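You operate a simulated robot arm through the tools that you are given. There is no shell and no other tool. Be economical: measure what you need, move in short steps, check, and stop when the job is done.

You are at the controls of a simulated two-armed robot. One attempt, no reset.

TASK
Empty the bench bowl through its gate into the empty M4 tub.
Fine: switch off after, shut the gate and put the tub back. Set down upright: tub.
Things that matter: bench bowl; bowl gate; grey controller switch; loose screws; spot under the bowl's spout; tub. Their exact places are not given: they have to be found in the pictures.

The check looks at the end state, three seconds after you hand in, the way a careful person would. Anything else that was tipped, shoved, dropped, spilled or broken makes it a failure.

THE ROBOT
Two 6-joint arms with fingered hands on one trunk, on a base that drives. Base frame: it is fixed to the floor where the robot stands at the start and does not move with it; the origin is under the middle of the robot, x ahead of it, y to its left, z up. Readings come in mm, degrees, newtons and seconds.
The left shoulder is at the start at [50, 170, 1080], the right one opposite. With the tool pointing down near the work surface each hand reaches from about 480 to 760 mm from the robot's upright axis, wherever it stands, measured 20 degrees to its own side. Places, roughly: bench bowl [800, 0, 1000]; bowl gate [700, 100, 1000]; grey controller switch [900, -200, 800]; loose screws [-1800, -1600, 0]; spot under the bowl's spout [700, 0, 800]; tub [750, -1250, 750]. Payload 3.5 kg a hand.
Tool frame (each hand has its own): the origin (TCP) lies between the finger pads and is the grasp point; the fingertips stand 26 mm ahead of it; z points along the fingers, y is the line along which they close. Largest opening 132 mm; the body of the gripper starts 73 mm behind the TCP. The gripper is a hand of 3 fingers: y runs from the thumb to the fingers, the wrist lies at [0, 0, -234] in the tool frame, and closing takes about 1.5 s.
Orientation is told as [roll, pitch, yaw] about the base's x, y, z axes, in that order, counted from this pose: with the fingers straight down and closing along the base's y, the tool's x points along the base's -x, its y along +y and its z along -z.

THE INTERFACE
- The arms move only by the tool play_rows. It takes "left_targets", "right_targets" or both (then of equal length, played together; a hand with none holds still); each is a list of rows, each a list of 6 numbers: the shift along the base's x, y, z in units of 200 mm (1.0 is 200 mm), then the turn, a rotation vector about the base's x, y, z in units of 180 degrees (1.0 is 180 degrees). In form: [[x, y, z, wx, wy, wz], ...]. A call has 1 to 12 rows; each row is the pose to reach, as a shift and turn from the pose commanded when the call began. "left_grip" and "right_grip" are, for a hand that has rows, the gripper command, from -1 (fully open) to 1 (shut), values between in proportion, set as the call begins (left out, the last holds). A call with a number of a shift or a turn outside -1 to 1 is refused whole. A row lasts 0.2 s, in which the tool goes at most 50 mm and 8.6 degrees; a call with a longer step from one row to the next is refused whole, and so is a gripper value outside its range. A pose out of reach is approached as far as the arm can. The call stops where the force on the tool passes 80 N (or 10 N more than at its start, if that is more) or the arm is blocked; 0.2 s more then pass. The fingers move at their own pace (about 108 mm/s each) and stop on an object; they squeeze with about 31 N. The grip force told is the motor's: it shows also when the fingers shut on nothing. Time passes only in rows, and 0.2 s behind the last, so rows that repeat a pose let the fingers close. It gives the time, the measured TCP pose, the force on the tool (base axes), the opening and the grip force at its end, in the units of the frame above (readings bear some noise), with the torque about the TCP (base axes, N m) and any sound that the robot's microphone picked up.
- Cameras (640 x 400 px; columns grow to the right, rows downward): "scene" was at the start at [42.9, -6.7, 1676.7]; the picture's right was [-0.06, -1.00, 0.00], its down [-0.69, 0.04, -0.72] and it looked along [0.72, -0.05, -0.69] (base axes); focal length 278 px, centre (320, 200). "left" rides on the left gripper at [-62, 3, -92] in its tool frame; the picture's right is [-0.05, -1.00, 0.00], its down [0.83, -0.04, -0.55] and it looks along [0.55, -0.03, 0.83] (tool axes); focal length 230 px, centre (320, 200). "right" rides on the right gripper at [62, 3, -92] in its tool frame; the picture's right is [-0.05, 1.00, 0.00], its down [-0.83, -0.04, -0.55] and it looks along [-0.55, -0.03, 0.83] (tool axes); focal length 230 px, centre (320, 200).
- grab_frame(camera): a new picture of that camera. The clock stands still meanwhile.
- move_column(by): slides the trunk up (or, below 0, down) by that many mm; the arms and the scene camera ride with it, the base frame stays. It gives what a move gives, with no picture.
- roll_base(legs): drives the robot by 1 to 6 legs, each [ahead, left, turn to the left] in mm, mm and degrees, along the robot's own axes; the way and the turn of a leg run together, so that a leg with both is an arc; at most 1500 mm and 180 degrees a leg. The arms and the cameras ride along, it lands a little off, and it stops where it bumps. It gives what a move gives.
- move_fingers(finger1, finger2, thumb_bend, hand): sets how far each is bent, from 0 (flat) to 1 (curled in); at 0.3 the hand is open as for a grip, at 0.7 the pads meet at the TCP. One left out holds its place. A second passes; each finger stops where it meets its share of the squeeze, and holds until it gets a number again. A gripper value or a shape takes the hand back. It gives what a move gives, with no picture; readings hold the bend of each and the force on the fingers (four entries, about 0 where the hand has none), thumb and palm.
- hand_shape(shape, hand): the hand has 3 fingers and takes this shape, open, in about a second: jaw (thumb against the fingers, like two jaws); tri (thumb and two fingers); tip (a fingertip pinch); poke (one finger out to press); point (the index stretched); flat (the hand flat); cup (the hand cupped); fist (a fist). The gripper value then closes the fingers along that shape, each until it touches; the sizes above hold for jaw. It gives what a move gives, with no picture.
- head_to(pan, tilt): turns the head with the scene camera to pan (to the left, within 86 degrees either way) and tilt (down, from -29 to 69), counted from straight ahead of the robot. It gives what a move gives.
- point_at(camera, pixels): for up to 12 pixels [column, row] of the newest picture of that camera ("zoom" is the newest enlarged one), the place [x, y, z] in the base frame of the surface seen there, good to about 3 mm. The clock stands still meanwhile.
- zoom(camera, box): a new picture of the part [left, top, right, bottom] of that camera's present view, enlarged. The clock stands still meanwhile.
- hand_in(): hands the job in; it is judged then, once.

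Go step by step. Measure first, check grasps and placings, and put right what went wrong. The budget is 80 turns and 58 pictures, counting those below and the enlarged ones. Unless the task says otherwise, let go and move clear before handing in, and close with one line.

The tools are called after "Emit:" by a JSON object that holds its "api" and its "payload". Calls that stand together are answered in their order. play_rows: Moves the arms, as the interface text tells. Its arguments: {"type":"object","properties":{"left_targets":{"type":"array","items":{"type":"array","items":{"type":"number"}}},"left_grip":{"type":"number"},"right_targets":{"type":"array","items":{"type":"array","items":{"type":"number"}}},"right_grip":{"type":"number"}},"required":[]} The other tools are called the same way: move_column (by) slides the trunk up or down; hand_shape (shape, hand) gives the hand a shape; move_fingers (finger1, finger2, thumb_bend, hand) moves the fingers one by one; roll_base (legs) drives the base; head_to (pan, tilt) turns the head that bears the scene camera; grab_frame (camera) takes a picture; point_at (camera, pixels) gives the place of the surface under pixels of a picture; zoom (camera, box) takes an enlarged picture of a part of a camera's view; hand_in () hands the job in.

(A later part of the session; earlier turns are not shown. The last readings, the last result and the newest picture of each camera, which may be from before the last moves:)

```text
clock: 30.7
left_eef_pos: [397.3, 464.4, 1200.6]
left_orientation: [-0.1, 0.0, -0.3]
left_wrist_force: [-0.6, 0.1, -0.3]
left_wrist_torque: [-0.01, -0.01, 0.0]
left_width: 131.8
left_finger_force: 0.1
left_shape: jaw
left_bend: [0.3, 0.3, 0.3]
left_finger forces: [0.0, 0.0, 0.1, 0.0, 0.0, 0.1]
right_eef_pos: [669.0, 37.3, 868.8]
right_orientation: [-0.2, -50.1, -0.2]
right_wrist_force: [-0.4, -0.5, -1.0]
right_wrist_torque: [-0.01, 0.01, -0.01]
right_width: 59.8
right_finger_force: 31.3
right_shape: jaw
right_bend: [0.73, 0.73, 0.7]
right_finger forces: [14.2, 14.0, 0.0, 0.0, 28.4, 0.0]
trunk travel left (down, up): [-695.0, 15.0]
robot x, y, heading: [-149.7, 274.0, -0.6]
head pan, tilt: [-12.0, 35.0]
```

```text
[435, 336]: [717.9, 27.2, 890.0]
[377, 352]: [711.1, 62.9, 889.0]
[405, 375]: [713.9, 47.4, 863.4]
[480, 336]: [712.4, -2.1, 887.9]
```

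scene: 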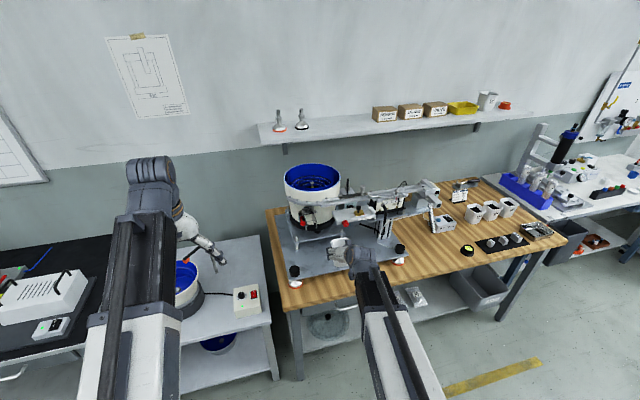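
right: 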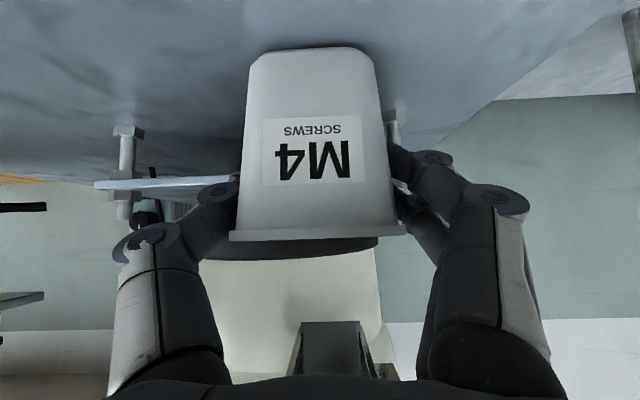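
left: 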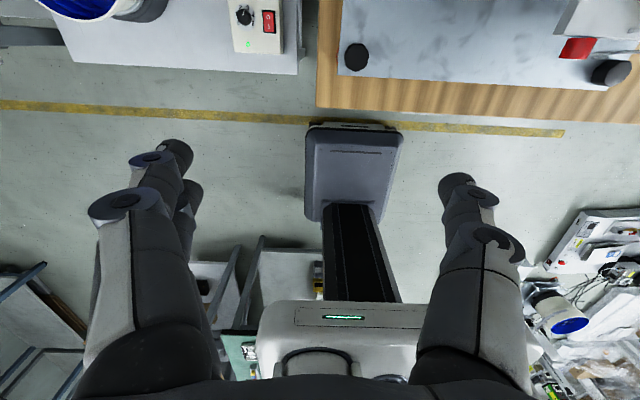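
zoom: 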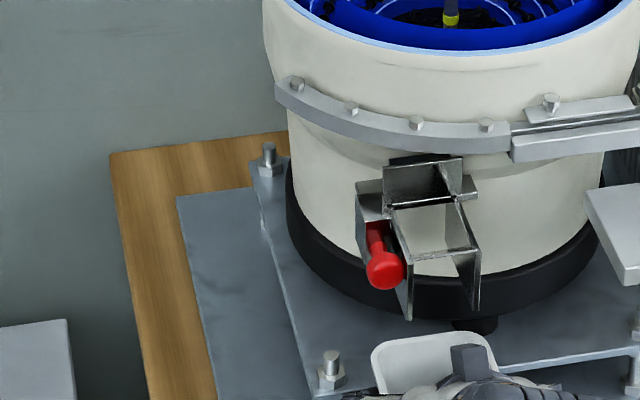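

The tub is centred at (681,36) and about 1 mm above the plate. I'll lower it to touch, open the hand and back out along the hand's axis.

Emit:
{"api": "play_rows", "payload": {"right_targets": [[0, 0, -0.005, 0, 0, 0], [0, 0, -0.01, 0, 0, 0], [0, 0, -0.01, 0, 0, 0]]}}

Emit:
{"api": "play_rows", "payload": {"right_targets": [[0, 0, 0, 0, 0, 0], [0, 0, 0, 0, 0, 0], [0, 0, 0, 0, 0, 0], [-0.08, 0, 0.05, 0, 0, 0], [-0.2, 0, 0.13, 0, 0, 0], [-0.36, 0, 0.25, 0, 0, 0], [-0.56, 0, 0.4, 0, 0, 0], [-0.75, 0, 0.55, 0, 0, 0]], "right_grip": -0.36}}

Emit:
{"api": "grab_frame", "payload": {"camera": "right"}}

```text
clock: 31.5
left_eef_pos: [396.2, 464.6, 1200.4]
left_orientation: [0.0, 0.0, -0.4]
left_wrist_force: [0.1, -0.5, 0.4]
left_wrist_torque: [0.0, -0.03, -0.01]
left_width: 131.9
left_finger_force: 0.1
left_shape: jaw
left_bend: [0.3, 0.3, 0.3]
left_finger forces: [0.1, 0.0, 0.0, 0.0, 0.1, 0.1]
right_eef_pos: [669.7, 35.5, 867.3]
right_orientation: [-0.2, -50.2, -0.2]
right_wrist_force: [0.6, 0.0, 0.2]
right_wrist_torque: [0.03, 0.01, 0.02]
right_width: 59.9
right_finger_force: 30.9
right_shape: jaw
right_bend: [0.73, 0.73, 0.7]
right_finger forces: [14.4, 14.2, 0.0, 0.0, 28.3, 0.0]
trunk travel left (down, up): [-695.0, 15.0]
robot x, y, heading: [-150.9, 274.9, -0.3]
head pan, tilt: [-12.0, 35.0]
```

```text
clock: 33.3
left_eef_pos: [396.2, 463.5, 1200.6]
left_orientation: [-0.1, -0.1, -0.4]
left_wrist_force: [0.1, 0.7, 0.2]
left_wrist_torque: [-0.01, -0.02, -0.01]
left_width: 131.9
left_finger_force: 0.0
left_shape: jaw
left_bend: [0.3, 0.3, 0.3]
left_finger forces: [0.1, 0.1, 0.1, 0.1, 0.1, 0.1]
right_eef_pos: [519.3, 35.1, 978.6]
right_orientation: [-0.2, -50.1, -0.2]
right_wrist_force: [0.1, -0.3, 1.0]
right_wrist_torque: [0.0, -0.04, 0.02]
right_width: 89.7
right_finger_force: 0.1
right_shape: jaw
right_bend: [0.69, 0.69, 0.66]
right_finger forces: [0.1, 0.0, 0.0, 0.1, 0.1, 0.0]
trunk travel left (down, up): [-695.0, 15.0]
robot x, y, heading: [-152.5, 274.0, -0.2]
head pan, tilt: [-12.0, 35.0]
```

```text
26 pictures are left
```

right: 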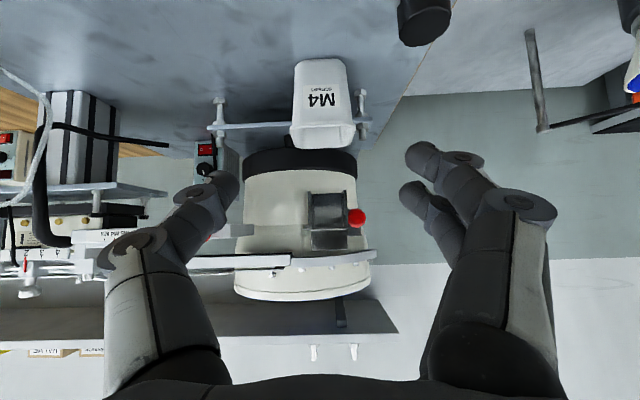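

The tub is standing under the chute, and the controller's switch shows at (205,150). I'll zoom on it and on the gate from below.

Emit:
{"api": "zoom", "payload": {"camera": "right", "box": [180, 130, 240, 185]}}

Emit:
{"api": "point_at", "payload": {"camera": "zoom", "pixels": [[270, 215], [270, 180], [270, 240], [230, 210], [315, 210], [250, 150], [262, 330]]}}

Emit:
{"api": "zoom", "payload": {"camera": "right", "box": [290, 170, 380, 270]}}

```text
7.27 times, centred on (210, 158) of right
```

zoom: 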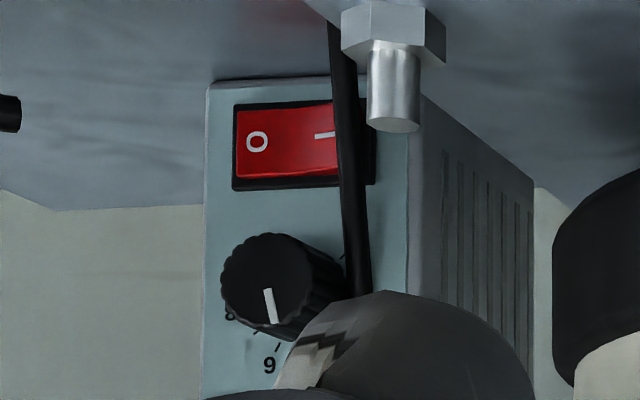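

```text
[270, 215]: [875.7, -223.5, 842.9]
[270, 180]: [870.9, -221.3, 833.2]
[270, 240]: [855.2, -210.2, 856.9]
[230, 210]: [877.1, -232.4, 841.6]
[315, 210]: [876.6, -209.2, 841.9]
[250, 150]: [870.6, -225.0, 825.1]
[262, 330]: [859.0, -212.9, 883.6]
```

```text
4.00 times, centred on (335, 220) of right
```

zoom: 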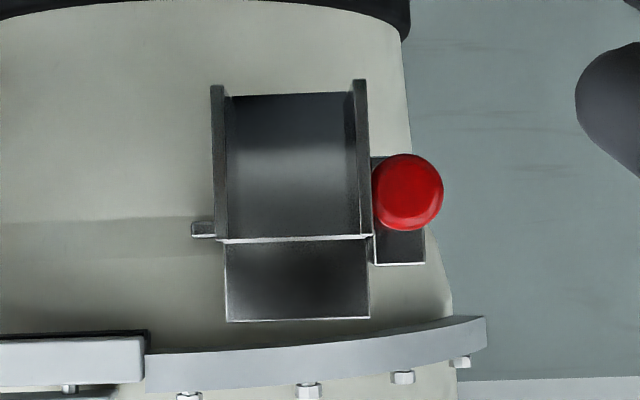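

The rocker shows "O" on the -y side and "I" on the +y side, at about (870,-218,825). The gate looks like a vertical plate at x≈722 with the knob on a bracket. I'll return the right hand to its rest pose and shift the base so the left hand can reach the knob.

Emit:
{"api": "play_rows", "payload": {"right_targets": [[-0.1, -0.02, 0.15, 0, 0.046, 0], [-0.2, -0.05, 0.3, 0, 0.093, 0], [-0.3, -0.07, 0.45, 0, 0.139, 0], [-0.4, -0.1, 0.6, 0, 0.185, 0], [-0.5, -0.12, 0.75, 0, 0.232, 0], [-0.55, -0.15, 0.95, 0, 0.278, 0]], "right_grip": -1}}

Emit:
{"api": "roll_base", "payload": {"legs": [[50, -160, 0]]}}

Emit:
{"api": "play_rows", "payload": {"left_targets": [[0, 0.01, -0.05, -0.0393, -0.0163, 0.0163], [0, 0.02, -0.1, -0.0786, -0.0326, 0.0326], [0, 0.03, -0.15, -0.1179, -0.0488, 0.0488], [0, 0.04, -0.2, -0.1572, -0.0651, 0.0651], [0, 0.05, -0.25, -0.1965, -0.0814, 0.0814], [0, 0.06, -0.3, -0.2359, -0.0977, 0.0977], [0, 0.07, -0.35, -0.2752, -0.1139, 0.1139], [0, 0.08, -0.4, -0.3145, -0.1302, 0.1302], [0, 0.09, -0.45, -0.3538, -0.1465, 0.1465], [0, 0.1, -0.5, -0.3931, -0.1628, 0.1628], [0, 0.1, -0.55, -0.4324, -0.179, 0.179], [0, 0.1, -0.6, -0.4717, -0.1953, 0.1953]]}}

```text
clock: 34.7
left_eef_pos: [396.0, 464.8, 1200.3]
left_orientation: [-0.1, 0.0, -0.3]
left_wrist_force: [0.3, -0.5, 0.1]
left_wrist_torque: [-0.01, -0.02, 0.02]
left_width: 131.7
left_finger_force: 0.0
left_shape: jaw
left_bend: [0.3, 0.3, 0.3]
left_finger forces: [0.0, 0.0, 0.1, 0.0, 0.0, 0.0]
right_eef_pos: [409.1, 6.8, 1168.6]
right_orientation: [-0.4, 0.1, -0.1]
right_wrist_force: [-0.7, 0.5, 0.3]
right_wrist_torque: [0.01, -0.02, -0.02]
right_width: 131.8
right_finger_force: 0.0
right_shape: jaw
right_bend: [0.3, 0.3, 0.3]
right_finger forces: [0.0, 0.0, 0.0, 0.0, 0.0, 0.0]
trunk travel left (down, up): [-695.0, 15.0]
robot x, y, heading: [-151.1, 280.0, -0.4]
head pan, tilt: [-12.0, 35.0]
```

```text
clock: 36.2
left_eef_pos: [447.5, 304.4, 1202.0]
left_orientation: [-0.1, -0.1, 0.0]
left_wrist_force: [0.2, 0.0, 0.2]
left_wrist_torque: [-0.02, 0.05, -0.03]
left_width: 131.9
left_finger_force: 0.0
left_shape: jaw
left_bend: [0.3, 0.3, 0.3]
left_finger forces: [0.0, 0.0, 0.0, 0.0, 0.0, 0.0]
right_eef_pos: [461.9, -151.7, 1169.6]
right_orientation: [-0.4, -0.2, 0.0]
right_wrist_force: [0.2, 0.1, 0.3]
right_wrist_torque: [0.05, -0.01, 0.0]
right_width: 131.8
right_finger_force: 0.0
right_shape: jaw
right_bend: [0.3, 0.3, 0.3]
right_finger forces: [0.1, 0.1, 0.0, 0.0, 0.1, 0.0]
trunk travel left (down, up): [-695.0, 15.0]
robot x, y, heading: [-98.8, 118.7, -0.1]
head pan, tilt: [-12.0, 35.0]
```

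```text
clock: 38.8
left_eef_pos: [458.5, 333.5, 1077.2]
left_orientation: [-90.2, 0.1, 44.9]
left_wrist_force: [-0.4, 0.1, 0.3]
left_wrist_torque: [0.02, 0.02, -0.03]
left_width: 131.8
left_finger_force: 0.0
left_shape: jaw
left_bend: [0.3, 0.3, 0.3]
left_finger forces: [0.1, 0.0, 0.0, 0.0, 0.0, 0.0]
left hand out of reach, approached as far as the arm can: row 10, 11, 12
right_eef_pos: [462.2, -150.9, 1168.8]
right_orientation: [-0.4, -0.1, 0.1]
right_wrist_force: [0.1, 0.1, -0.1]
right_wrist_torque: [-0.02, 0.01, 0.0]
right_width: 131.8
right_finger_force: 0.1
right_shape: jaw
right_bend: [0.3, 0.3, 0.3]
right_finger forces: [0.0, 0.0, 0.0, 0.1, 0.1, 0.0]
trunk travel left (down, up): [-695.0, 15.0]
robot x, y, heading: [-99.5, 116.4, -0.1]
head pan, tilt: [-12.0, 35.0]
```

The left hand now points forward-right with its closing axis vertical. I'll move it towards the knob, partly closed, and look.

Emit:
{"api": "play_rows", "payload": {"left_targets": [[0.13, -0.15, -0.08, 0, 0, 0], [0.26, -0.3, -0.16, 0, 0, 0], [0.39, -0.45, -0.24, 0, 0, 0], [0.52, -0.6, -0.32, 0, 0, 0], [0.65, -0.75, -0.4, 0, 0, 0], [0.78, -0.9, -0.46, 0, 0, 0], [0.78, -0.9, -0.46, 0, 0, 0]], "left_grip": 0.1}}

Emit:
{"api": "grab_frame", "payload": {"camera": "left"}}

Emit:
{"api": "zoom", "payload": {"camera": "scene", "box": [265, 170, 385, 260]}}

```text
clock: 40.4
left_eef_pos: [611.0, 153.1, 983.1]
left_orientation: [-90.0, -0.1, 45.0]
left_wrist_force: [0.2, -0.1, -0.7]
left_wrist_torque: [0.01, 0.0, 0.01]
left_width: 59.9
left_finger_force: 0.0
left_shape: jaw
left_bend: [0.73, 0.73, 0.7]
left_finger forces: [0.0, 0.1, 0.0, 0.0, 0.0, 0.0]
right_eef_pos: [461.1, -151.6, 1169.5]
right_orientation: [-0.4, -0.1, 0.1]
right_wrist_force: [0.0, 0.1, 0.5]
right_wrist_torque: [0.02, -0.06, 0.0]
right_width: 131.8
right_finger_force: 0.1
right_shape: jaw
right_bend: [0.3, 0.3, 0.3]
right_finger forces: [0.0, 0.0, 0.0, 0.0, 0.1, 0.1]
trunk travel left (down, up): [-695.0, 15.0]
robot x, y, heading: [-100.8, 120.2, 0.1]
head pan, tilt: [-12.0, 35.0]
```

```text
23 pictures are left
```

left: 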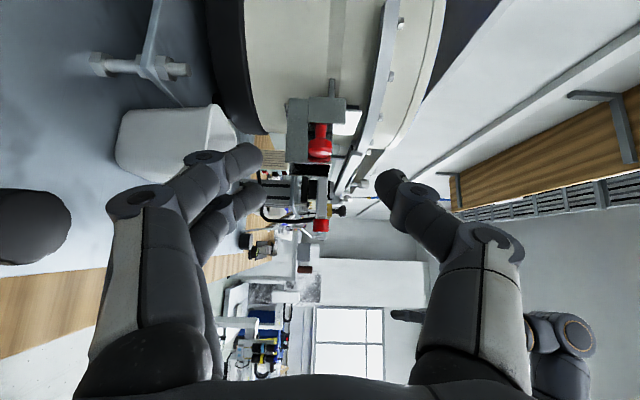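

```text
4.44 times, centred on (325, 215) of scene
```

zoom: 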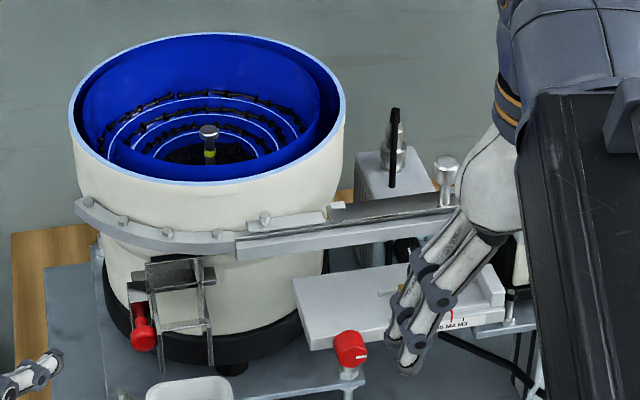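

The knob at left-image (320,145) sits between the fingers. I'll turn the hand 25° further so the two lower fingers stay outside the chute wall, and move to just left of the knob.

Emit:
{"api": "play_rows", "payload": {"left_targets": [[0.05, 0, 0.01, 0, 0, -0.046], [0.1, -0.02, 0.02, 0, 0, -0.093], [0.15, -0.04, 0.03, 0, 0, -0.139], [0.2, -0.07, 0.035, 0, 0, -0.139], [0.2, -0.07, 0.035, 0, 0, -0.139]], "left_grip": 0.1}}

Emit:
{"api": "grab_frame", "payload": {"camera": "left"}}

```text
clock: 41.6
left_eef_pos: [653.5, 138.5, 990.5]
left_orientation: [-90.0, 0.0, 19.9]
left_wrist_force: [0.7, 0.2, -0.2]
left_wrist_torque: [-0.02, -0.01, 0.02]
left_width: 60.0
left_finger_force: 0.0
left_shape: jaw
left_bend: [0.73, 0.73, 0.7]
left_finger forces: [0.0, 0.1, 0.0, 0.1, 0.0, 0.1]
right_eef_pos: [462.4, -151.8, 1167.9]
right_orientation: [-0.4, -0.1, 0.3]
right_wrist_force: [-0.5, -0.3, -0.5]
right_wrist_torque: [-0.01, 0.03, 0.01]
right_width: 132.0
right_finger_force: 0.0
right_shape: jaw
right_bend: [0.3, 0.3, 0.3]
right_finger forces: [0.1, 0.0, 0.1, 0.0, 0.1, 0.0]
trunk travel left (down, up): [-695.0, 15.0]
robot x, y, heading: [-97.6, 117.2, 0.1]
head pan, tilt: [-12.0, 35.0]
```

```text
21 pictures are left
```

left: 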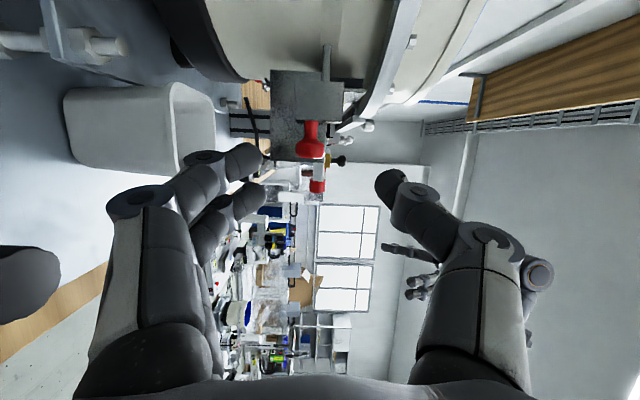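

From the side the knob is at (310,150), attached to a square block at (305,95). I'll enlarge it to understand the mechanism.

Emit:
{"api": "zoom", "payload": {"camera": "left", "box": [240, 40, 380, 180]}}

Emit:
{"api": "point_at", "payload": {"camera": "zoom", "pixels": [[325, 310], [328, 260], [300, 310], [350, 310], [240, 120], [390, 120], [300, 170], [390, 60], [120, 220], [330, 330]]}}

```text
2.86 times, centred on (310, 110) of left
```

zoom: 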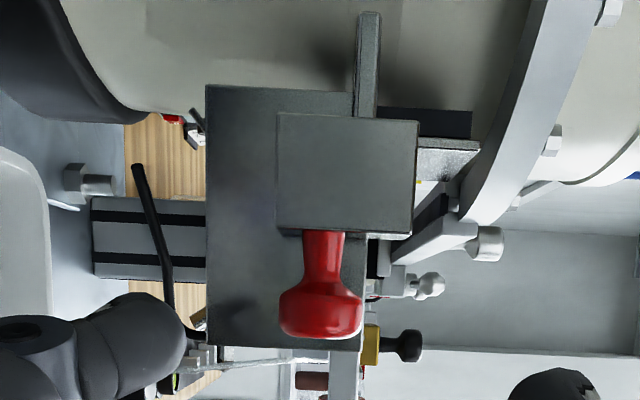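

```text
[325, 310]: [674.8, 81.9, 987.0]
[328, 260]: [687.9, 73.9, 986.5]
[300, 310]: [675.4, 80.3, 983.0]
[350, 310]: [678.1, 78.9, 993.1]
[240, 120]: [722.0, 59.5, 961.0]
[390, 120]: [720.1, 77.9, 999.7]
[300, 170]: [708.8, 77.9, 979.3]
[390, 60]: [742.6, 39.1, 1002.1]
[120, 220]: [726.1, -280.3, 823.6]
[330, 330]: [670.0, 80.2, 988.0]
```

The knob's centre is at about (675,70,987), and its block outside the wall appears tied to the vertical gate plate. I'll bring the tips around the knob and close.

Emit:
{"api": "play_rows", "payload": {"left_targets": [[0.07, 0, -0.017, 0, 0, 0], [0.07, -0.08, -0.017, 0, 0, 0], [0.07, -0.16, -0.017, 0, 0, 0], [0.07, -0.215, -0.017, 0, 0, 0], [0.07, -0.215, -0.017, 0, 0, 0]], "left_grip": 0.1}}

Emit:
{"api": "play_rows", "payload": {"left_targets": [[0, 0, 0, 0, 0, 0], [0, 0, 0, 0, 0, 0], [0, 0, 0, 0, 0, 0], [0, 0, 0, 0, 0, 0], [0, 0, 0, 0, 0, 0], [0, 0, 0, 0, 0, 0]], "left_grip": 1}}

Emit:
{"api": "grab_frame", "payload": {"camera": "left"}}

```text
clock: 42.8
left_eef_pos: [667.3, 96.5, 987.0]
left_orientation: [-90.0, 0.0, 20.0]
left_wrist_force: [0.5, -0.6, -0.3]
left_wrist_torque: [-0.02, 0.0, -0.01]
left_width: 60.0
left_finger_force: 0.1
left_shape: jaw
left_bend: [0.73, 0.73, 0.7]
left_finger forces: [0.0, 0.0, 0.0, 0.0, 0.0, 0.1]
right_eef_pos: [460.0, -150.9, 1170.1]
right_orientation: [-0.4, -0.1, 0.1]
right_wrist_force: [-0.9, -0.2, -0.3]
right_wrist_torque: [0.0, 0.03, 0.02]
right_width: 131.8
right_finger_force: 0.2
right_shape: jaw
right_bend: [0.3, 0.3, 0.3]
right_finger forces: [0.0, 0.0, 0.0, 0.1, 0.1, 0.0]
trunk travel left (down, up): [-695.0, 15.0]
robot x, y, heading: [-97.4, 116.0, 0.1]
head pan, tilt: [-12.0, 35.0]
```

```text
clock: 44.2
left_eef_pos: [668.2, 97.7, 989.0]
left_orientation: [-90.1, 0.0, 20.1]
left_wrist_force: [1.7, 9.2, 5.0]
left_wrist_torque: [-0.06, -0.13, 0.07]
left_width: 0.8
left_finger_force: 30.8
left_shape: jaw
left_bend: [0.72, 0.7, 0.73]
left_finger forces: [0.1, 14.2, 0.0, 0.0, 29.7, 0.1]
right_eef_pos: [460.6, -150.5, 1169.4]
right_orientation: [-0.4, 0.0, 0.2]
right_wrist_force: [-0.4, 0.0, 1.0]
right_wrist_torque: [0.01, 0.01, 0.0]
right_width: 132.0
right_finger_force: 0.1
right_shape: jaw
right_bend: [0.3, 0.3, 0.3]
right_finger forces: [0.1, 0.1, 0.0, 0.0, 0.0, 0.0]
trunk travel left (down, up): [-695.0, 15.0]
robot x, y, heading: [-102.4, 116.0, -0.0]
head pan, tilt: [-12.0, 35.0]
```

```text
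19 pictures are left
```

left: 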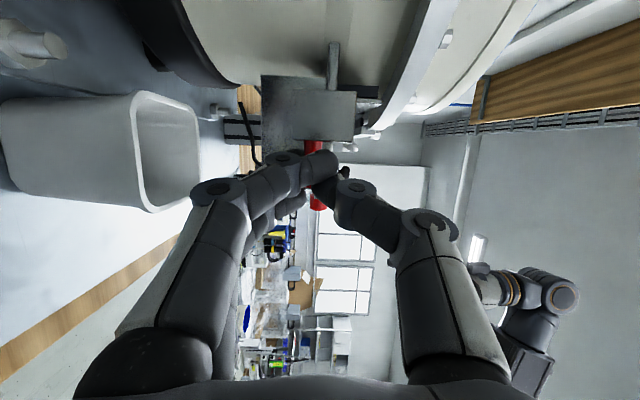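

The fingers closed just short of the knob (0.8 mm). I'll reopen to 45 mm, go 12 mm deeper and close again.

Emit:
{"api": "play_rows", "payload": {"left_targets": [[0, 0.03, 0, 0, 0, 0], [0, 0.03, -0.01, 0, 0, 0], [0, 0.03, -0.01, 0, 0, 0], [0.02, -0.03, -0.01, 0, 0, 0], [0.02, -0.06, -0.01, 0, 0, 0], [0.02, -0.06, -0.01, 0, 0, 0]], "left_grip": 0.3}}

Emit:
{"api": "play_rows", "payload": {"left_targets": [[0, 0, 0, 0, 0, 0], [0, 0, 0, 0, 0, 0], [0, 0, 0, 0, 0, 0], [0, 0, 0, 0, 0, 0], [0, 0, 0, 0, 0, 0], [0, 0, 0, 0, 0, 0]], "left_grip": 1}}

```text
clock: 45.6
left_eef_pos: [671.1, 84.5, 986.5]
left_orientation: [-90.0, 0.0, 19.9]
left_wrist_force: [-0.1, 1.0, -0.1]
left_wrist_torque: [-0.01, 0.01, -0.02]
left_width: 45.7
left_finger_force: 0.0
left_shape: jaw
left_bend: [0.74, 0.74, 0.7]
left_finger forces: [0.1, 0.0, 0.1, 0.0, 0.0, 0.1]
right_eef_pos: [462.0, -151.4, 1169.7]
right_orientation: [-0.4, -0.2, 0.1]
right_wrist_force: [-0.1, 0.5, -0.6]
right_wrist_torque: [-0.01, -0.02, -0.01]
right_width: 131.7
right_finger_force: 0.1
right_shape: jaw
right_bend: [0.3, 0.3, 0.3]
right_finger forces: [0.0, 0.0, 0.0, 0.0, 0.0, 0.0]
trunk travel left (down, up): [-695.0, 15.0]
robot x, y, heading: [-98.6, 117.8, -0.1]
head pan, tilt: [-12.0, 35.0]
```

```text
clock: 47.0
left_eef_pos: [671.1, 84.4, 986.6]
left_orientation: [-89.9, 0.0, 20.0]
left_wrist_force: [-5.2, -1.3, -0.5]
left_wrist_torque: [0.02, 0.11, -0.07]
left_width: 11.5
left_finger_force: 31.1
left_shape: jaw
left_bend: [0.72, 0.72, 0.7]
left_finger forces: [14.2, 12.6, 0.1, 0.0, 26.6, 0.1]
right_eef_pos: [460.7, -151.7, 1169.5]
right_orientation: [-0.4, -0.2, 0.1]
right_wrist_force: [-0.1, -0.3, -0.4]
right_wrist_torque: [0.03, 0.0, 0.05]
right_width: 132.1
right_finger_force: 0.1
right_shape: jaw
right_bend: [0.3, 0.3, 0.3]
right_finger forces: [0.0, 0.0, 0.0, 0.0, 0.1, 0.1]
trunk travel left (down, up): [-695.0, 15.0]
robot x, y, heading: [-102.9, 118.2, 0.0]
head pan, tilt: [-12.0, 35.0]
```

The fingers now hold the knob (11.5 mm, all three loaded). I'll try a gentle 8 mm lift and read the force.

Emit:
{"api": "play_rows", "payload": {"left_targets": [[0, 0, 0.01, 0, 0, 0], [0, 0, 0.02, 0, 0, 0], [0, 0, 0.03, 0, 0, 0], [0, 0, 0.04, 0, 0, 0], [0, 0, 0.04, 0, 0, 0]]}}

Emit:
{"api": "zoom", "payload": {"camera": "scene", "box": [265, 190, 335, 250]}}

```text
clock: 48.2
left_eef_pos: [671.1, 82.9, 991.7]
left_orientation: [-89.7, 0.0, 19.8]
left_wrist_force: [-15.6, -1.0, -20.7]
left_wrist_torque: [0.47, 0.48, -0.22]
left_width: 11.8
left_finger_force: 31.1
left_shape: jaw
left_bend: [0.72, 0.72, 0.7]
left_finger forces: [25.4, 19.1, 0.1, 0.1, 19.7, 0.0]
right_eef_pos: [462.7, -150.4, 1169.1]
right_orientation: [-0.5, -0.2, 0.2]
right_wrist_force: [0.4, -1.2, -0.8]
right_wrist_torque: [0.0, 0.0, -0.01]
right_width: 131.8
right_finger_force: 0.1
right_shape: jaw
right_bend: [0.3, 0.3, 0.3]
right_finger forces: [0.1, 0.0, 0.0, 0.0, 0.1, 0.0]
trunk travel left (down, up): [-695.0, 15.0]
robot x, y, heading: [-104.5, 119.1, 0.2]
head pan, tilt: [-12.0, 35.0]
```

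```text
6.67 times, centred on (300, 220) of scene
```

zoom: 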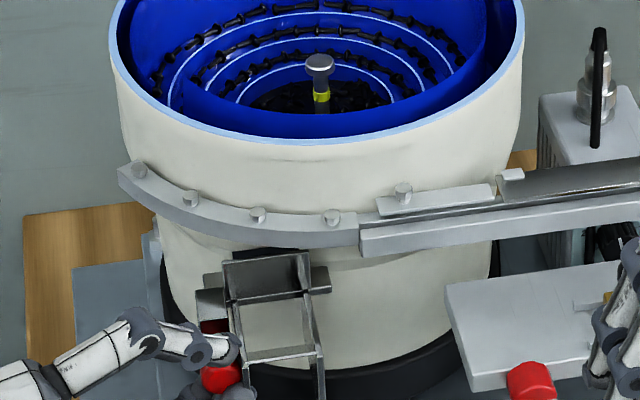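

Lifting is resisted (about 20 N) and the plate did not move. I'll go back down and test a pull along -x.

Emit:
{"api": "play_rows", "payload": {"left_targets": [[0, 0, -0.02, 0, 0, 0], [0, 0, -0.04, 0, 0, 0], [0, 0, -0.04, 0, 0, 0]]}}

Emit:
{"api": "play_rows", "payload": {"left_targets": [[0, 0.01, 0, 0, 0, 0], [0, 0.02, 0, 0, 0, 0], [0, 0.03, 0, 0, 0, 0], [0, 0.03, 0, 0, 0, 0]]}}

Emit:
{"api": "play_rows", "payload": {"left_targets": [[0, -0.03, 0, 0, 0, 0], [-0.01, -0.03, 0, 0, 0, 0], [-0.02, -0.03, 0, 0, 0, 0], [-0.04, -0.03, 0, 0, 0, 0], [-0.04, -0.03, 0, 0, 0, 0]]}}

```text
clock: 49.0
left_eef_pos: [669.7, 84.2, 988.8]
left_orientation: [-90.2, -0.2, 20.0]
left_wrist_force: [-12.4, -0.4, 0.3]
left_wrist_torque: [0.08, 0.21, -0.15]
left_width: 11.1
left_finger_force: 31.1
left_shape: jaw
left_bend: [0.72, 0.72, 0.7]
left_finger forces: [16.6, 15.7, 0.0, 0.0, 29.8, 0.0]
right_eef_pos: [461.3, -149.9, 1170.1]
right_orientation: [-0.4, -0.1, 0.1]
right_wrist_force: [0.2, -0.2, -0.6]
right_wrist_torque: [0.05, 0.01, 0.01]
right_width: 131.9
right_finger_force: 0.0
right_shape: jaw
right_bend: [0.3, 0.3, 0.3]
right_finger forces: [0.0, 0.0, 0.0, 0.0, 0.1, 0.0]
trunk travel left (down, up): [-695.0, 15.0]
robot x, y, heading: [-100.1, 115.2, 0.0]
head pan, tilt: [-12.0, 35.0]
```

```text
clock: 50.0
left_eef_pos: [670.4, 88.7, 988.3]
left_orientation: [-90.1, -0.1, 20.0]
left_wrist_force: [-11.5, -1.8, 5.7]
left_wrist_torque: [-0.03, 0.07, -0.16]
left_width: 11.2
left_finger_force: 31.0
left_shape: jaw
left_bend: [0.72, 0.72, 0.7]
left_finger forces: [14.3, 15.1, 0.0, 0.1, 32.7, 0.1]
right_eef_pos: [459.6, -151.1, 1169.8]
right_orientation: [-0.3, -0.2, 0.1]
right_wrist_force: [-0.3, -0.5, 0.3]
right_wrist_torque: [0.01, 0.0, 0.0]
right_width: 131.8
right_finger_force: 0.0
right_shape: jaw
right_bend: [0.3, 0.3, 0.3]
right_finger forces: [0.1, 0.0, 0.0, 0.0, 0.1, 0.0]
trunk travel left (down, up): [-695.0, 15.0]
robot x, y, heading: [-101.2, 118.3, 0.1]
head pan, tilt: [-12.0, 35.0]
```

```text
clock: 51.2
left_eef_pos: [668.6, 85.0, 987.7]
left_orientation: [-90.1, 0.0, 20.5]
left_wrist_force: [34.0, 0.3, 14.6]
left_wrist_torque: [-0.19, -0.14, 0.51]
left_width: 8.4
left_finger_force: 31.3
left_shape: jaw
left_bend: [0.72, 0.75, 0.7]
left_finger forces: [23.3, 0.1, 0.0, 0.1, 25.3, 0.0]
right_eef_pos: [463.7, -150.9, 1167.8]
right_orientation: [-0.4, 0.0, 0.2]
right_wrist_force: [-0.5, 1.2, 0.1]
right_wrist_torque: [0.01, 0.01, 0.01]
right_width: 131.8
right_finger_force: 0.2
right_shape: jaw
right_bend: [0.3, 0.3, 0.3]
right_finger forces: [0.1, 0.1, 0.1, 0.0, 0.1, 0.0]
trunk travel left (down, up): [-695.0, 15.0]
robot x, y, heading: [-100.8, 115.2, -0.1]
head pan, tilt: [-12.0, 35.0]
```

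Pulling along +y moved almost freely, while -x is blocked (34 N). The gate seems to slide left, so I'll ease back and pull 25 mm in +y, then look.

Emit:
{"api": "play_rows", "payload": {"left_targets": [[0.035, 0, 0, 0, 0, 0], [0.035, 0, 0, 0, 0, 0], [0.035, 0.03, 0, 0, 0, 0], [0.035, 0.06, 0, 0, 0, 0], [0.035, 0.09, 0, 0, 0, 0], [0.035, 0.125, 0, 0, 0, 0], [0.035, 0.125, 0, 0, 0, 0]]}}

Emit:
{"api": "zoom", "payload": {"camera": "scene", "box": [265, 190, 335, 250]}}

```text
clock: 52.8
left_eef_pos: [669.9, 108.8, 987.0]
left_orientation: [-90.1, -0.2, 19.9]
left_wrist_force: [3.4, -0.9, 18.4]
left_wrist_torque: [-0.26, -0.05, 0.06]
left_width: 8.4
left_finger_force: 30.3
left_shape: jaw
left_bend: [0.72, 0.75, 0.7]
left_finger forces: [14.9, 0.1, 0.0, 0.0, 32.0, 0.0]
right_eef_pos: [459.4, -151.0, 1170.4]
right_orientation: [-0.4, -0.1, 0.1]
right_wrist_force: [0.4, -0.2, -0.1]
right_wrist_torque: [-0.01, -0.01, 0.0]
right_width: 131.8
right_finger_force: 0.1
right_shape: jaw
right_bend: [0.3, 0.3, 0.3]
right_finger forces: [0.1, 0.0, 0.0, 0.1, 0.0, 0.1]
trunk travel left (down, up): [-695.0, 15.0]
robot x, y, heading: [-101.1, 115.5, 0.1]
head pan, tilt: [-12.0, 35.0]
```

```text
6.67 times, centred on (300, 220) of scene
```

zoom: 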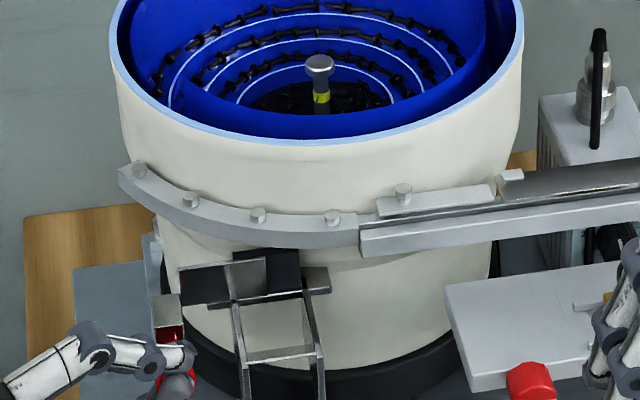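

The gate plate is sliding left and the dark opening shows at zoom (275,270). I'll pull the rest of the way.

Emit:
{"api": "play_rows", "payload": {"left_targets": [[0, 0.04, 0, 0, 0, 0], [0, 0.07, 0, 0, 0, 0], [0, 0.1, 0, 0, 0, 0], [0, 0.125, 0, 0, 0, 0], [0, 0.125, 0, 0, 0, 0]]}}

Emit:
{"api": "zoom", "payload": {"camera": "scene", "box": [265, 190, 335, 260]}}

```text
clock: 54.0
left_eef_pos: [670.9, 135.5, 982.1]
left_orientation: [-89.8, 0.1, 20.1]
left_wrist_force: [-0.6, 1.1, 0.1]
left_wrist_torque: [-0.02, 0.02, -0.03]
left_width: 5.1
left_finger_force: 31.3
left_shape: jaw
left_bend: [0.75, 0.76, 0.72]
left_finger forces: [0.1, 0.0, 0.0, 0.1, 0.0, 0.0]
right_eef_pos: [462.5, -150.6, 1168.3]
right_orientation: [-0.4, -0.1, 0.3]
right_wrist_force: [-0.4, 0.0, -0.3]
right_wrist_torque: [0.04, 0.0, 0.0]
right_width: 132.1
right_finger_force: 0.2
right_shape: jaw
right_bend: [0.3, 0.3, 0.3]
right_finger forces: [0.1, 0.1, 0.0, 0.0, 0.0, 0.0]
trunk travel left (down, up): [-695.0, 15.0]
robot x, y, heading: [-100.2, 115.2, 0.0]
head pan, tilt: [-12.0, 35.0]
```

```text
5.71 times, centred on (300, 225) of scene
```

zoom: 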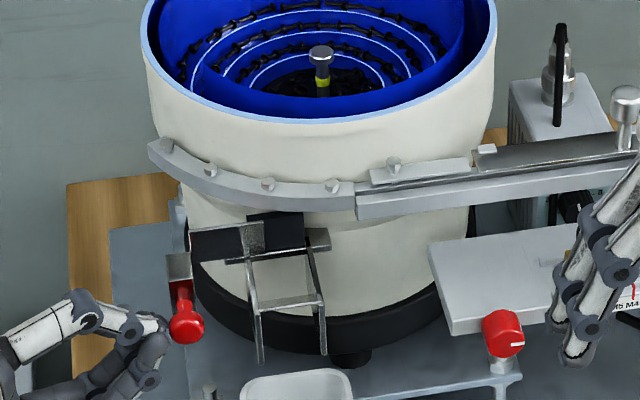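

The fingers slipped off with the gate about 70% open. I'll measure the knob's new place and regrip.

Emit:
{"api": "point_at", "payload": {"camera": "zoom", "pixels": [[187, 328], [183, 295], [178, 265], [263, 245], [246, 262], [195, 235], [308, 235], [300, 375]]}}

```text
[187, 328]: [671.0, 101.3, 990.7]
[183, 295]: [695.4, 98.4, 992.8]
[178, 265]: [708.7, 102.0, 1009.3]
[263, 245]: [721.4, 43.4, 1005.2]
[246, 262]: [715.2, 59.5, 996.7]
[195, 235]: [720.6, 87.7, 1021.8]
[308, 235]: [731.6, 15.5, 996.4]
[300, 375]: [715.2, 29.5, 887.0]
```

The knob is at y 102, so about 13 mm of travel may remain. I'll regrip deeper (TCP y 111) and pull further.

Emit:
{"api": "play_rows", "payload": {"left_targets": [[0, 0.03, 0, 0, 0, 0], [0, 0.03, 0.025, 0, 0, 0], [0.02, 0.03, 0.025, 0, 0, 0], [0.03, -0.06, 0.025, 0, 0, 0], [0.03, -0.125, 0.025, 0, 0, 0], [0.03, -0.125, 0.025, 0, 0, 0]], "left_grip": 0.3}}

Emit:
{"api": "play_rows", "payload": {"left_targets": [[0, 0, 0, 0, 0, 0], [0, 0, 0, 0, 0, 0], [0, 0, 0, 0, 0, 0], [0, 0, 0, 0, 0, 0], [0, 0, 0, 0, 0, 0], [0, 0, 0, 0, 0, 0]], "left_grip": 1}}

Emit:
{"api": "play_rows", "payload": {"left_targets": [[0, 0.02, 0, 0, 0, 0], [0, 0.04, 0, 0, 0, 0], [0, 0.06, 0, 0, 0, 0], [0, 0.075, 0, 0, 0, 0], [0, 0.075, 0, 0, 0, 0]]}}

Emit:
{"api": "zoom", "payload": {"camera": "scene", "box": [265, 190, 335, 260]}}

```text
clock: 55.4
left_eef_pos: [675.4, 110.1, 990.8]
left_orientation: [-90.0, 0.0, 19.9]
left_wrist_force: [-0.1, -0.5, -0.6]
left_wrist_torque: [0.01, 0.01, -0.03]
left_width: 45.7
left_finger_force: 0.1
left_shape: jaw
left_bend: [0.74, 0.74, 0.7]
left_finger forces: [0.0, 0.0, 0.1, 0.1, 0.1, 0.0]
right_eef_pos: [462.0, -150.5, 1168.5]
right_orientation: [-0.5, 0.0, 0.1]
right_wrist_force: [-0.1, -0.2, -0.1]
right_wrist_torque: [-0.03, -0.01, 0.01]
right_width: 131.7
right_finger_force: 0.0
right_shape: jaw
right_bend: [0.3, 0.3, 0.3]
right_finger forces: [0.0, 0.0, 0.1, 0.0, 0.1, 0.0]
trunk travel left (down, up): [-695.0, 15.0]
robot x, y, heading: [-95.4, 116.8, -0.3]
head pan, tilt: [-12.0, 35.0]
```

```text
clock: 56.8
left_eef_pos: [676.0, 109.0, 989.6]
left_orientation: [-90.0, 0.0, 20.0]
left_wrist_force: [7.9, -0.8, -5.2]
left_wrist_torque: [0.35, 0.45, 0.12]
left_width: 8.5
left_finger_force: 31.0
left_shape: jaw
left_bend: [0.76, 0.73, 0.72]
left_finger forces: [19.5, 9.1, 0.0, 0.1, 29.9, 0.0]
right_eef_pos: [462.2, -151.0, 1168.1]
right_orientation: [-0.4, -0.1, 0.1]
right_wrist_force: [-0.9, -0.8, 0.3]
right_wrist_torque: [0.03, -0.02, 0.01]
right_width: 132.0
right_finger_force: 0.1
right_shape: jaw
right_bend: [0.3, 0.3, 0.3]
right_finger forces: [0.1, 0.1, 0.0, 0.0, 0.0, 0.0]
trunk travel left (down, up): [-695.0, 15.0]
robot x, y, heading: [-100.2, 117.0, 0.1]
head pan, tilt: [-12.0, 35.0]
```

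```text
clock: 58.0
left_eef_pos: [676.3, 115.7, 990.1]
left_orientation: [-89.9, 0.0, 19.5]
left_wrist_force: [16.1, -42.3, -2.1]
left_wrist_torque: [-0.05, 0.34, 0.22]
left_width: 5.7
left_finger_force: 31.1
left_shape: jaw
left_bend: [0.75, 0.72, 0.67]
left_finger forces: [13.0, 18.5, 0.0, 0.1, 33.3, 0.0]
right_eef_pos: [463.7, -155.2, 1167.5]
right_orientation: [-0.3, -0.1, 0.1]
right_wrist_force: [0.4, -0.1, -0.6]
right_wrist_torque: [-0.02, 0.02, 0.01]
right_width: 132.1
right_finger_force: 0.1
right_shape: jaw
right_bend: [0.3, 0.3, 0.3]
right_finger forces: [0.0, 0.0, 0.0, 0.1, 0.1, 0.0]
trunk travel left (down, up): [-695.0, 15.0]
robot x, y, heading: [-99.2, 116.6, -0.2]
head pan, tilt: [-12.0, 35.0]
```

```text
5.71 times, centred on (300, 225) of scene
```

zoom: 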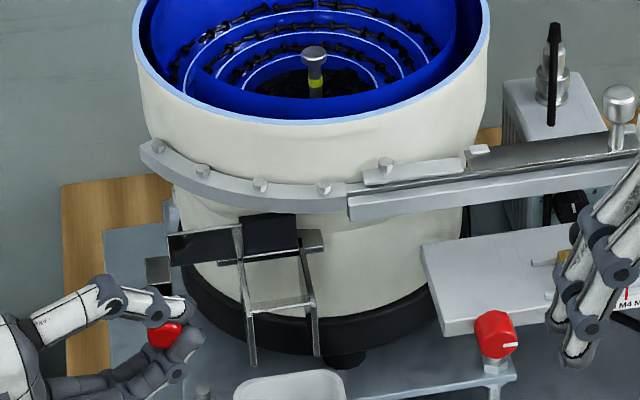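

The gate is fully open against its stop (42 N). I'll let go and withdraw the left hand, and measure the cable near the switch from the stored right picture.

Emit:
{"api": "point_at", "payload": {"camera": "right", "pixels": [[212.6, 145], [213.5, 155], [214.1, 162], [211.8, 137], [201.3, 149.7], [209.5, 149], [199.5, 152], [206, 149], [217, 150], [220, 143]]}}

Emit:
{"api": "play_rows", "payload": {"left_targets": [[0, -0.02, 0, 0, 0, 0], [0, -0.02, 0, 0, 0, 0], [0, -0.02, 0, 0, 0, 0], [0, -0.02, 0, 0, 0, 0], [-0.05, 0.12, 0, 0, 0, 0], [-0.12, 0.3, 0, 0, 0, 0], [-0.25, 0.45, 0.05, 0, 0, 0], [-0.4, 0.55, 0.1, 0, 0, 0], [-0.6, 0.65, 0.15, 0, 0, 0]], "left_grip": 0.1}}

```text
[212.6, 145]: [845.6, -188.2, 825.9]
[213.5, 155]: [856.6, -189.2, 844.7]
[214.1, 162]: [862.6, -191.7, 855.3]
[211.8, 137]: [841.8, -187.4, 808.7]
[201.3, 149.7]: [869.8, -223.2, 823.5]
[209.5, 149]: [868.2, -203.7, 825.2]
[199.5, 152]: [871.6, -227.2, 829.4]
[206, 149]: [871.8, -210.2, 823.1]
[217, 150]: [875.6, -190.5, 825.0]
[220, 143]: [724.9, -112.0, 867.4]
```

```text
clock: 60.0
left_eef_pos: [553.2, 253.9, 1018.9]
left_orientation: [-90.1, -0.2, 19.9]
left_wrist_force: [0.1, 0.0, -0.8]
left_wrist_torque: [-0.02, -0.01, 0.01]
left_width: 59.0
left_finger_force: 0.0
left_shape: jaw
left_bend: [0.73, 0.73, 0.7]
left_finger forces: [0.0, 0.0, 0.1, 0.0, 0.1, 0.0]
right_eef_pos: [461.0, -151.7, 1169.5]
right_orientation: [-0.3, -0.2, 0.1]
right_wrist_force: [-0.4, 0.2, -0.4]
right_wrist_torque: [-0.01, 0.01, 0.04]
right_width: 131.6
right_finger_force: 0.1
right_shape: jaw
right_bend: [0.3, 0.3, 0.3]
right_finger forces: [0.0, 0.0, 0.0, 0.1, 0.0, 0.0]
trunk travel left (down, up): [-695.0, 15.0]
robot x, y, heading: [-101.4, 119.0, 0.0]
head pan, tilt: [-12.0, 35.0]
```

The rocker's I end (y≈-204) stands proud, so it's off. The dial above it means the press must come from the front, under the rail. The left hand carries its camera on top, so I'll turn it forward, shape it to poke, and drive right.

Emit:
{"api": "play_rows", "payload": {"left_targets": [[0, 0, 0.02, 0.0388, -0.0181, 0.0181], [0, 0, 0.04, 0.0775, -0.0362, 0.0362], [0, 0, 0.06, 0.1163, -0.0543, 0.0543], [0, 0, 0.08, 0.155, -0.0723, 0.0723], [0, 0, 0.1, 0.1938, -0.0904, 0.0904], [0, 0, 0.12, 0.2325, -0.1085, 0.1085], [0, 0, 0.14, 0.2713, -0.1266, 0.1266], [0, 0, 0.16, 0.31, -0.1447, 0.1447], [0, 0, 0.18, 0.3488, -0.1628, 0.1628], [0, 0, 0.2, 0.3875, -0.1808, 0.1808], [0, 0, 0.2, 0.4263, -0.1989, 0.1989], [0, 0, 0.2, 0.465, -0.217, 0.217]]}}

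Emit:
{"api": "hand_shape", "payload": {"hand": "left", "shape": "poke"}}

Emit:
{"api": "roll_base", "payload": {"legs": [[-60, 0, 0], [0, -450, 0]]}}

Emit:
{"api": "grab_frame", "payload": {"camera": "left"}}

```text
clock: 62.6
left_eef_pos: [585.9, 248.9, 1055.3]
left_orientation: [-1.3, -69.8, 0.9]
left_wrist_force: [0.3, 0.0, 0.5]
left_wrist_torque: [-0.01, 0.02, 0.0]
left_width: 59.2
left_finger_force: 0.1
left_shape: jaw
left_bend: [0.73, 0.73, 0.7]
left_finger forces: [0.0, 0.1, 0.0, 0.0, 0.1, 0.0]
left hand out of reach, approached as far as the arm can: row 9, 10, 11, 12
right_eef_pos: [462.0, -150.9, 1168.7]
right_orientation: [-0.4, -0.1, 0.2]
right_wrist_force: [-0.2, -1.0, 0.3]
right_wrist_torque: [-0.01, -0.02, -0.03]
right_width: 131.8
right_finger_force: 0.0
right_shape: jaw
right_bend: [0.3, 0.3, 0.3]
right_finger forces: [0.0, 0.1, 0.1, 0.0, 0.1, 0.1]
trunk travel left (down, up): [-695.0, 15.0]
robot x, y, heading: [-98.7, 112.8, -0.2]
head pan, tilt: [-12.0, 35.0]
```

```text
clock: 63.5
left_eef_pos: [585.6, 250.0, 1054.1]
left_orientation: [-1.4, -69.8, 1.2]
left_wrist_force: [-0.4, 1.0, 0.0]
left_wrist_torque: [0.01, 0.03, 0.0]
left_width: 0.0
left_finger_force: 0.0
left_shape: poke
left_bend: [1.0, 1.0, 0.45]
left_finger forces: [0.1, 0.0, 0.0, 0.1, 0.1, 0.1]
right_eef_pos: [461.6, -150.5, 1169.5]
right_orientation: [-0.4, -0.1, 0.1]
right_wrist_force: [-0.4, -0.6, 0.3]
right_wrist_torque: [0.04, -0.02, -0.01]
right_width: 132.0
right_finger_force: 0.0
right_shape: jaw
right_bend: [0.3, 0.3, 0.3]
right_finger forces: [0.0, 0.0, 0.0, 0.0, 0.0, 0.0]
trunk travel left (down, up): [-695.0, 15.0]
robot x, y, heading: [-99.6, 117.3, -0.3]
head pan, tilt: [-12.0, 35.0]
```

```text
clock: 66.8
left_eef_pos: [524.4, -200.3, 1055.0]
left_orientation: [-0.9, -69.7, 1.2]
left_wrist_force: [0.3, -0.6, 0.1]
left_wrist_torque: [0.0, 0.02, 0.02]
left_width: 0.0
left_finger_force: 0.1
left_shape: poke
left_bend: [1.0, 1.0, 0.45]
left_finger forces: [0.1, 0.0, 0.0, 0.0, 0.0, 0.0]
right_eef_pos: [403.3, -602.8, 1168.8]
right_orientation: [-0.3, 0.0, 0.5]
right_wrist_force: [-0.8, -0.4, -0.6]
right_wrist_torque: [0.02, -0.04, 0.03]
right_width: 131.7
right_finger_force: 0.1
right_shape: jaw
right_bend: [0.3, 0.3, 0.3]
right_finger forces: [0.0, 0.1, 0.0, 0.0, 0.1, 0.1]
trunk travel left (down, up): [-695.0, 15.0]
robot x, y, heading: [-164.6, -340.2, 0.5]
head pan, tilt: [-12.0, 35.0]
```

```text
14 pictures are left
```

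left: 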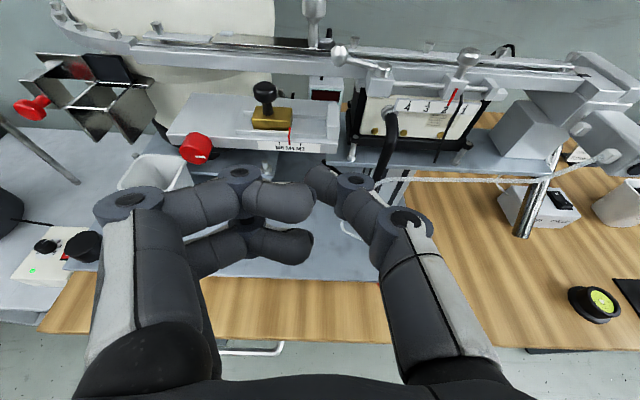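

In poke the fingertips bunch around (315,200), which is too bulky. I'll try the point shape and look again.

Emit:
{"api": "hand_shape", "payload": {"hand": "left", "shape": "point"}}

Emit:
{"api": "play_rows", "payload": {"left_targets": [[0, 0, -0.2, 0, 0, 0], [0, 0, -0.4, 0, 0, 0], [0, 0, -0.6, 0, 0, 0], [0, 0, -0.8, 0, 0, 0], [0, 0, -0.9, 0, 0, 0]]}}

Emit:
{"api": "grab_frame", "payload": {"camera": "left"}}

```text
clock: 67.7
left_eef_pos: [523.4, -200.9, 1054.9]
left_orientation: [-1.1, -69.7, 1.2]
left_wrist_force: [0.3, 0.7, 0.6]
left_wrist_torque: [-0.02, -0.03, -0.02]
left_width: 0.1
left_finger_force: 0.1
left_shape: point
left_bend: [0.24, 1.0, 0.48]
left_finger forces: [0.0, 0.1, 0.0, 0.0, 0.0, 0.0]
right_eef_pos: [401.9, -601.8, 1168.9]
right_orientation: [-0.5, -0.1, 0.5]
right_wrist_force: [-1.0, 0.2, 0.3]
right_wrist_torque: [0.01, -0.01, -0.02]
right_width: 131.8
right_finger_force: 0.0
right_shape: jaw
right_bend: [0.3, 0.3, 0.3]
right_finger forces: [0.0, 0.0, 0.1, 0.1, 0.0, 0.0]
trunk travel left (down, up): [-695.0, 15.0]
robot x, y, heading: [-167.4, -336.0, 0.3]
head pan, tilt: [-12.0, 35.0]
```

```text
clock: 68.9
left_eef_pos: [527.2, -215.5, 900.3]
left_orientation: [-6.0, -68.7, 1.3]
left_wrist_force: [-0.1, 0.0, 0.0]
left_wrist_torque: [-0.03, 0.0, -0.02]
left_width: 0.1
left_finger_force: 0.1
left_shape: point
left_bend: [0.24, 1.0, 0.49]
left_finger forces: [0.0, 0.0, 0.0, 0.0, 0.0, 0.0]
left hand out of reach, approached as far as the arm can: row 3, 4, 5
right_eef_pos: [402.7, -601.5, 1169.0]
right_orientation: [-0.3, -0.1, 0.6]
right_wrist_force: [0.2, -0.3, 0.0]
right_wrist_torque: [0.03, -0.01, 0.01]
right_width: 132.0
right_finger_force: 0.0
right_shape: jaw
right_bend: [0.3, 0.3, 0.3]
right_finger forces: [0.0, 0.1, 0.0, 0.0, 0.1, 0.0]
trunk travel left (down, up): [-695.0, 15.0]
robot x, y, heading: [-159.7, -337.5, 0.6]
head pan, tilt: [-12.0, 35.0]
```

```text
13 pictures are left
```

left: 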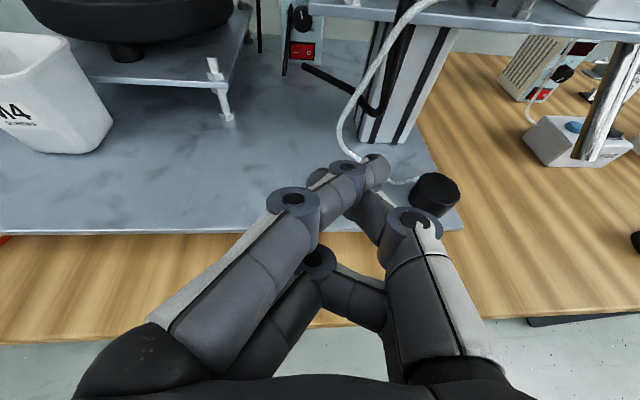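

This gives a clear view: the switch is at (302,50) with I on the left and O on the right. The index fingertip is at (385,165). I'll measure the tip and the tunnel's surroundings.

Emit:
{"api": "point_at", "payload": {"camera": "left", "pixels": [[385, 165], [375, 157], [345, 165], [292, 195], [380, 215], [305, 66], [340, 85], [370, 105], [283, 60], [370, 120], [360, 80], [225, 100]]}}

Emit:
{"api": "zoom", "payload": {"camera": "left", "box": [270, 0, 340, 90]}}

Emit:
{"api": "point_at", "payload": {"camera": "zoom", "pixels": [[298, 222], [320, 222], [278, 222], [330, 222], [264, 222], [300, 195], [300, 260], [300, 85], [300, 130]]}}

```text
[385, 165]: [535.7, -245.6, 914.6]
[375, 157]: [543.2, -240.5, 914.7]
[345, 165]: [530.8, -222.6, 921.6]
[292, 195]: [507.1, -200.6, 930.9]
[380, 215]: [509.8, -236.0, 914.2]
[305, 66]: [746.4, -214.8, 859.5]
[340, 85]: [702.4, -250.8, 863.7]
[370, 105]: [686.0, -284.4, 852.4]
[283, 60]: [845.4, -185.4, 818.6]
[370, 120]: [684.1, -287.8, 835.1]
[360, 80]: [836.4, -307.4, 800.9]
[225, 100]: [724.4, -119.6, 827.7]
```

```text
4.44 times, centred on (305, 45) of left
```

zoom: 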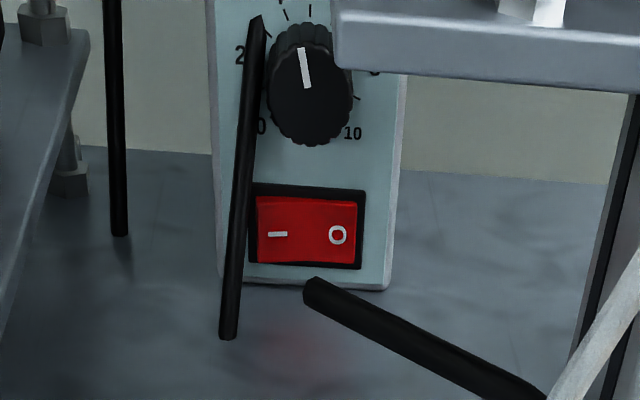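

```text
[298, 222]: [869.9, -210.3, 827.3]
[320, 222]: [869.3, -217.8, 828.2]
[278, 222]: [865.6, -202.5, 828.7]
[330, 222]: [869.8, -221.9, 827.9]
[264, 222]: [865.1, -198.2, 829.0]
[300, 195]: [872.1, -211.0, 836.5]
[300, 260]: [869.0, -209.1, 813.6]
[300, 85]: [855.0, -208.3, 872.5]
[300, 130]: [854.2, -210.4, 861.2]
```

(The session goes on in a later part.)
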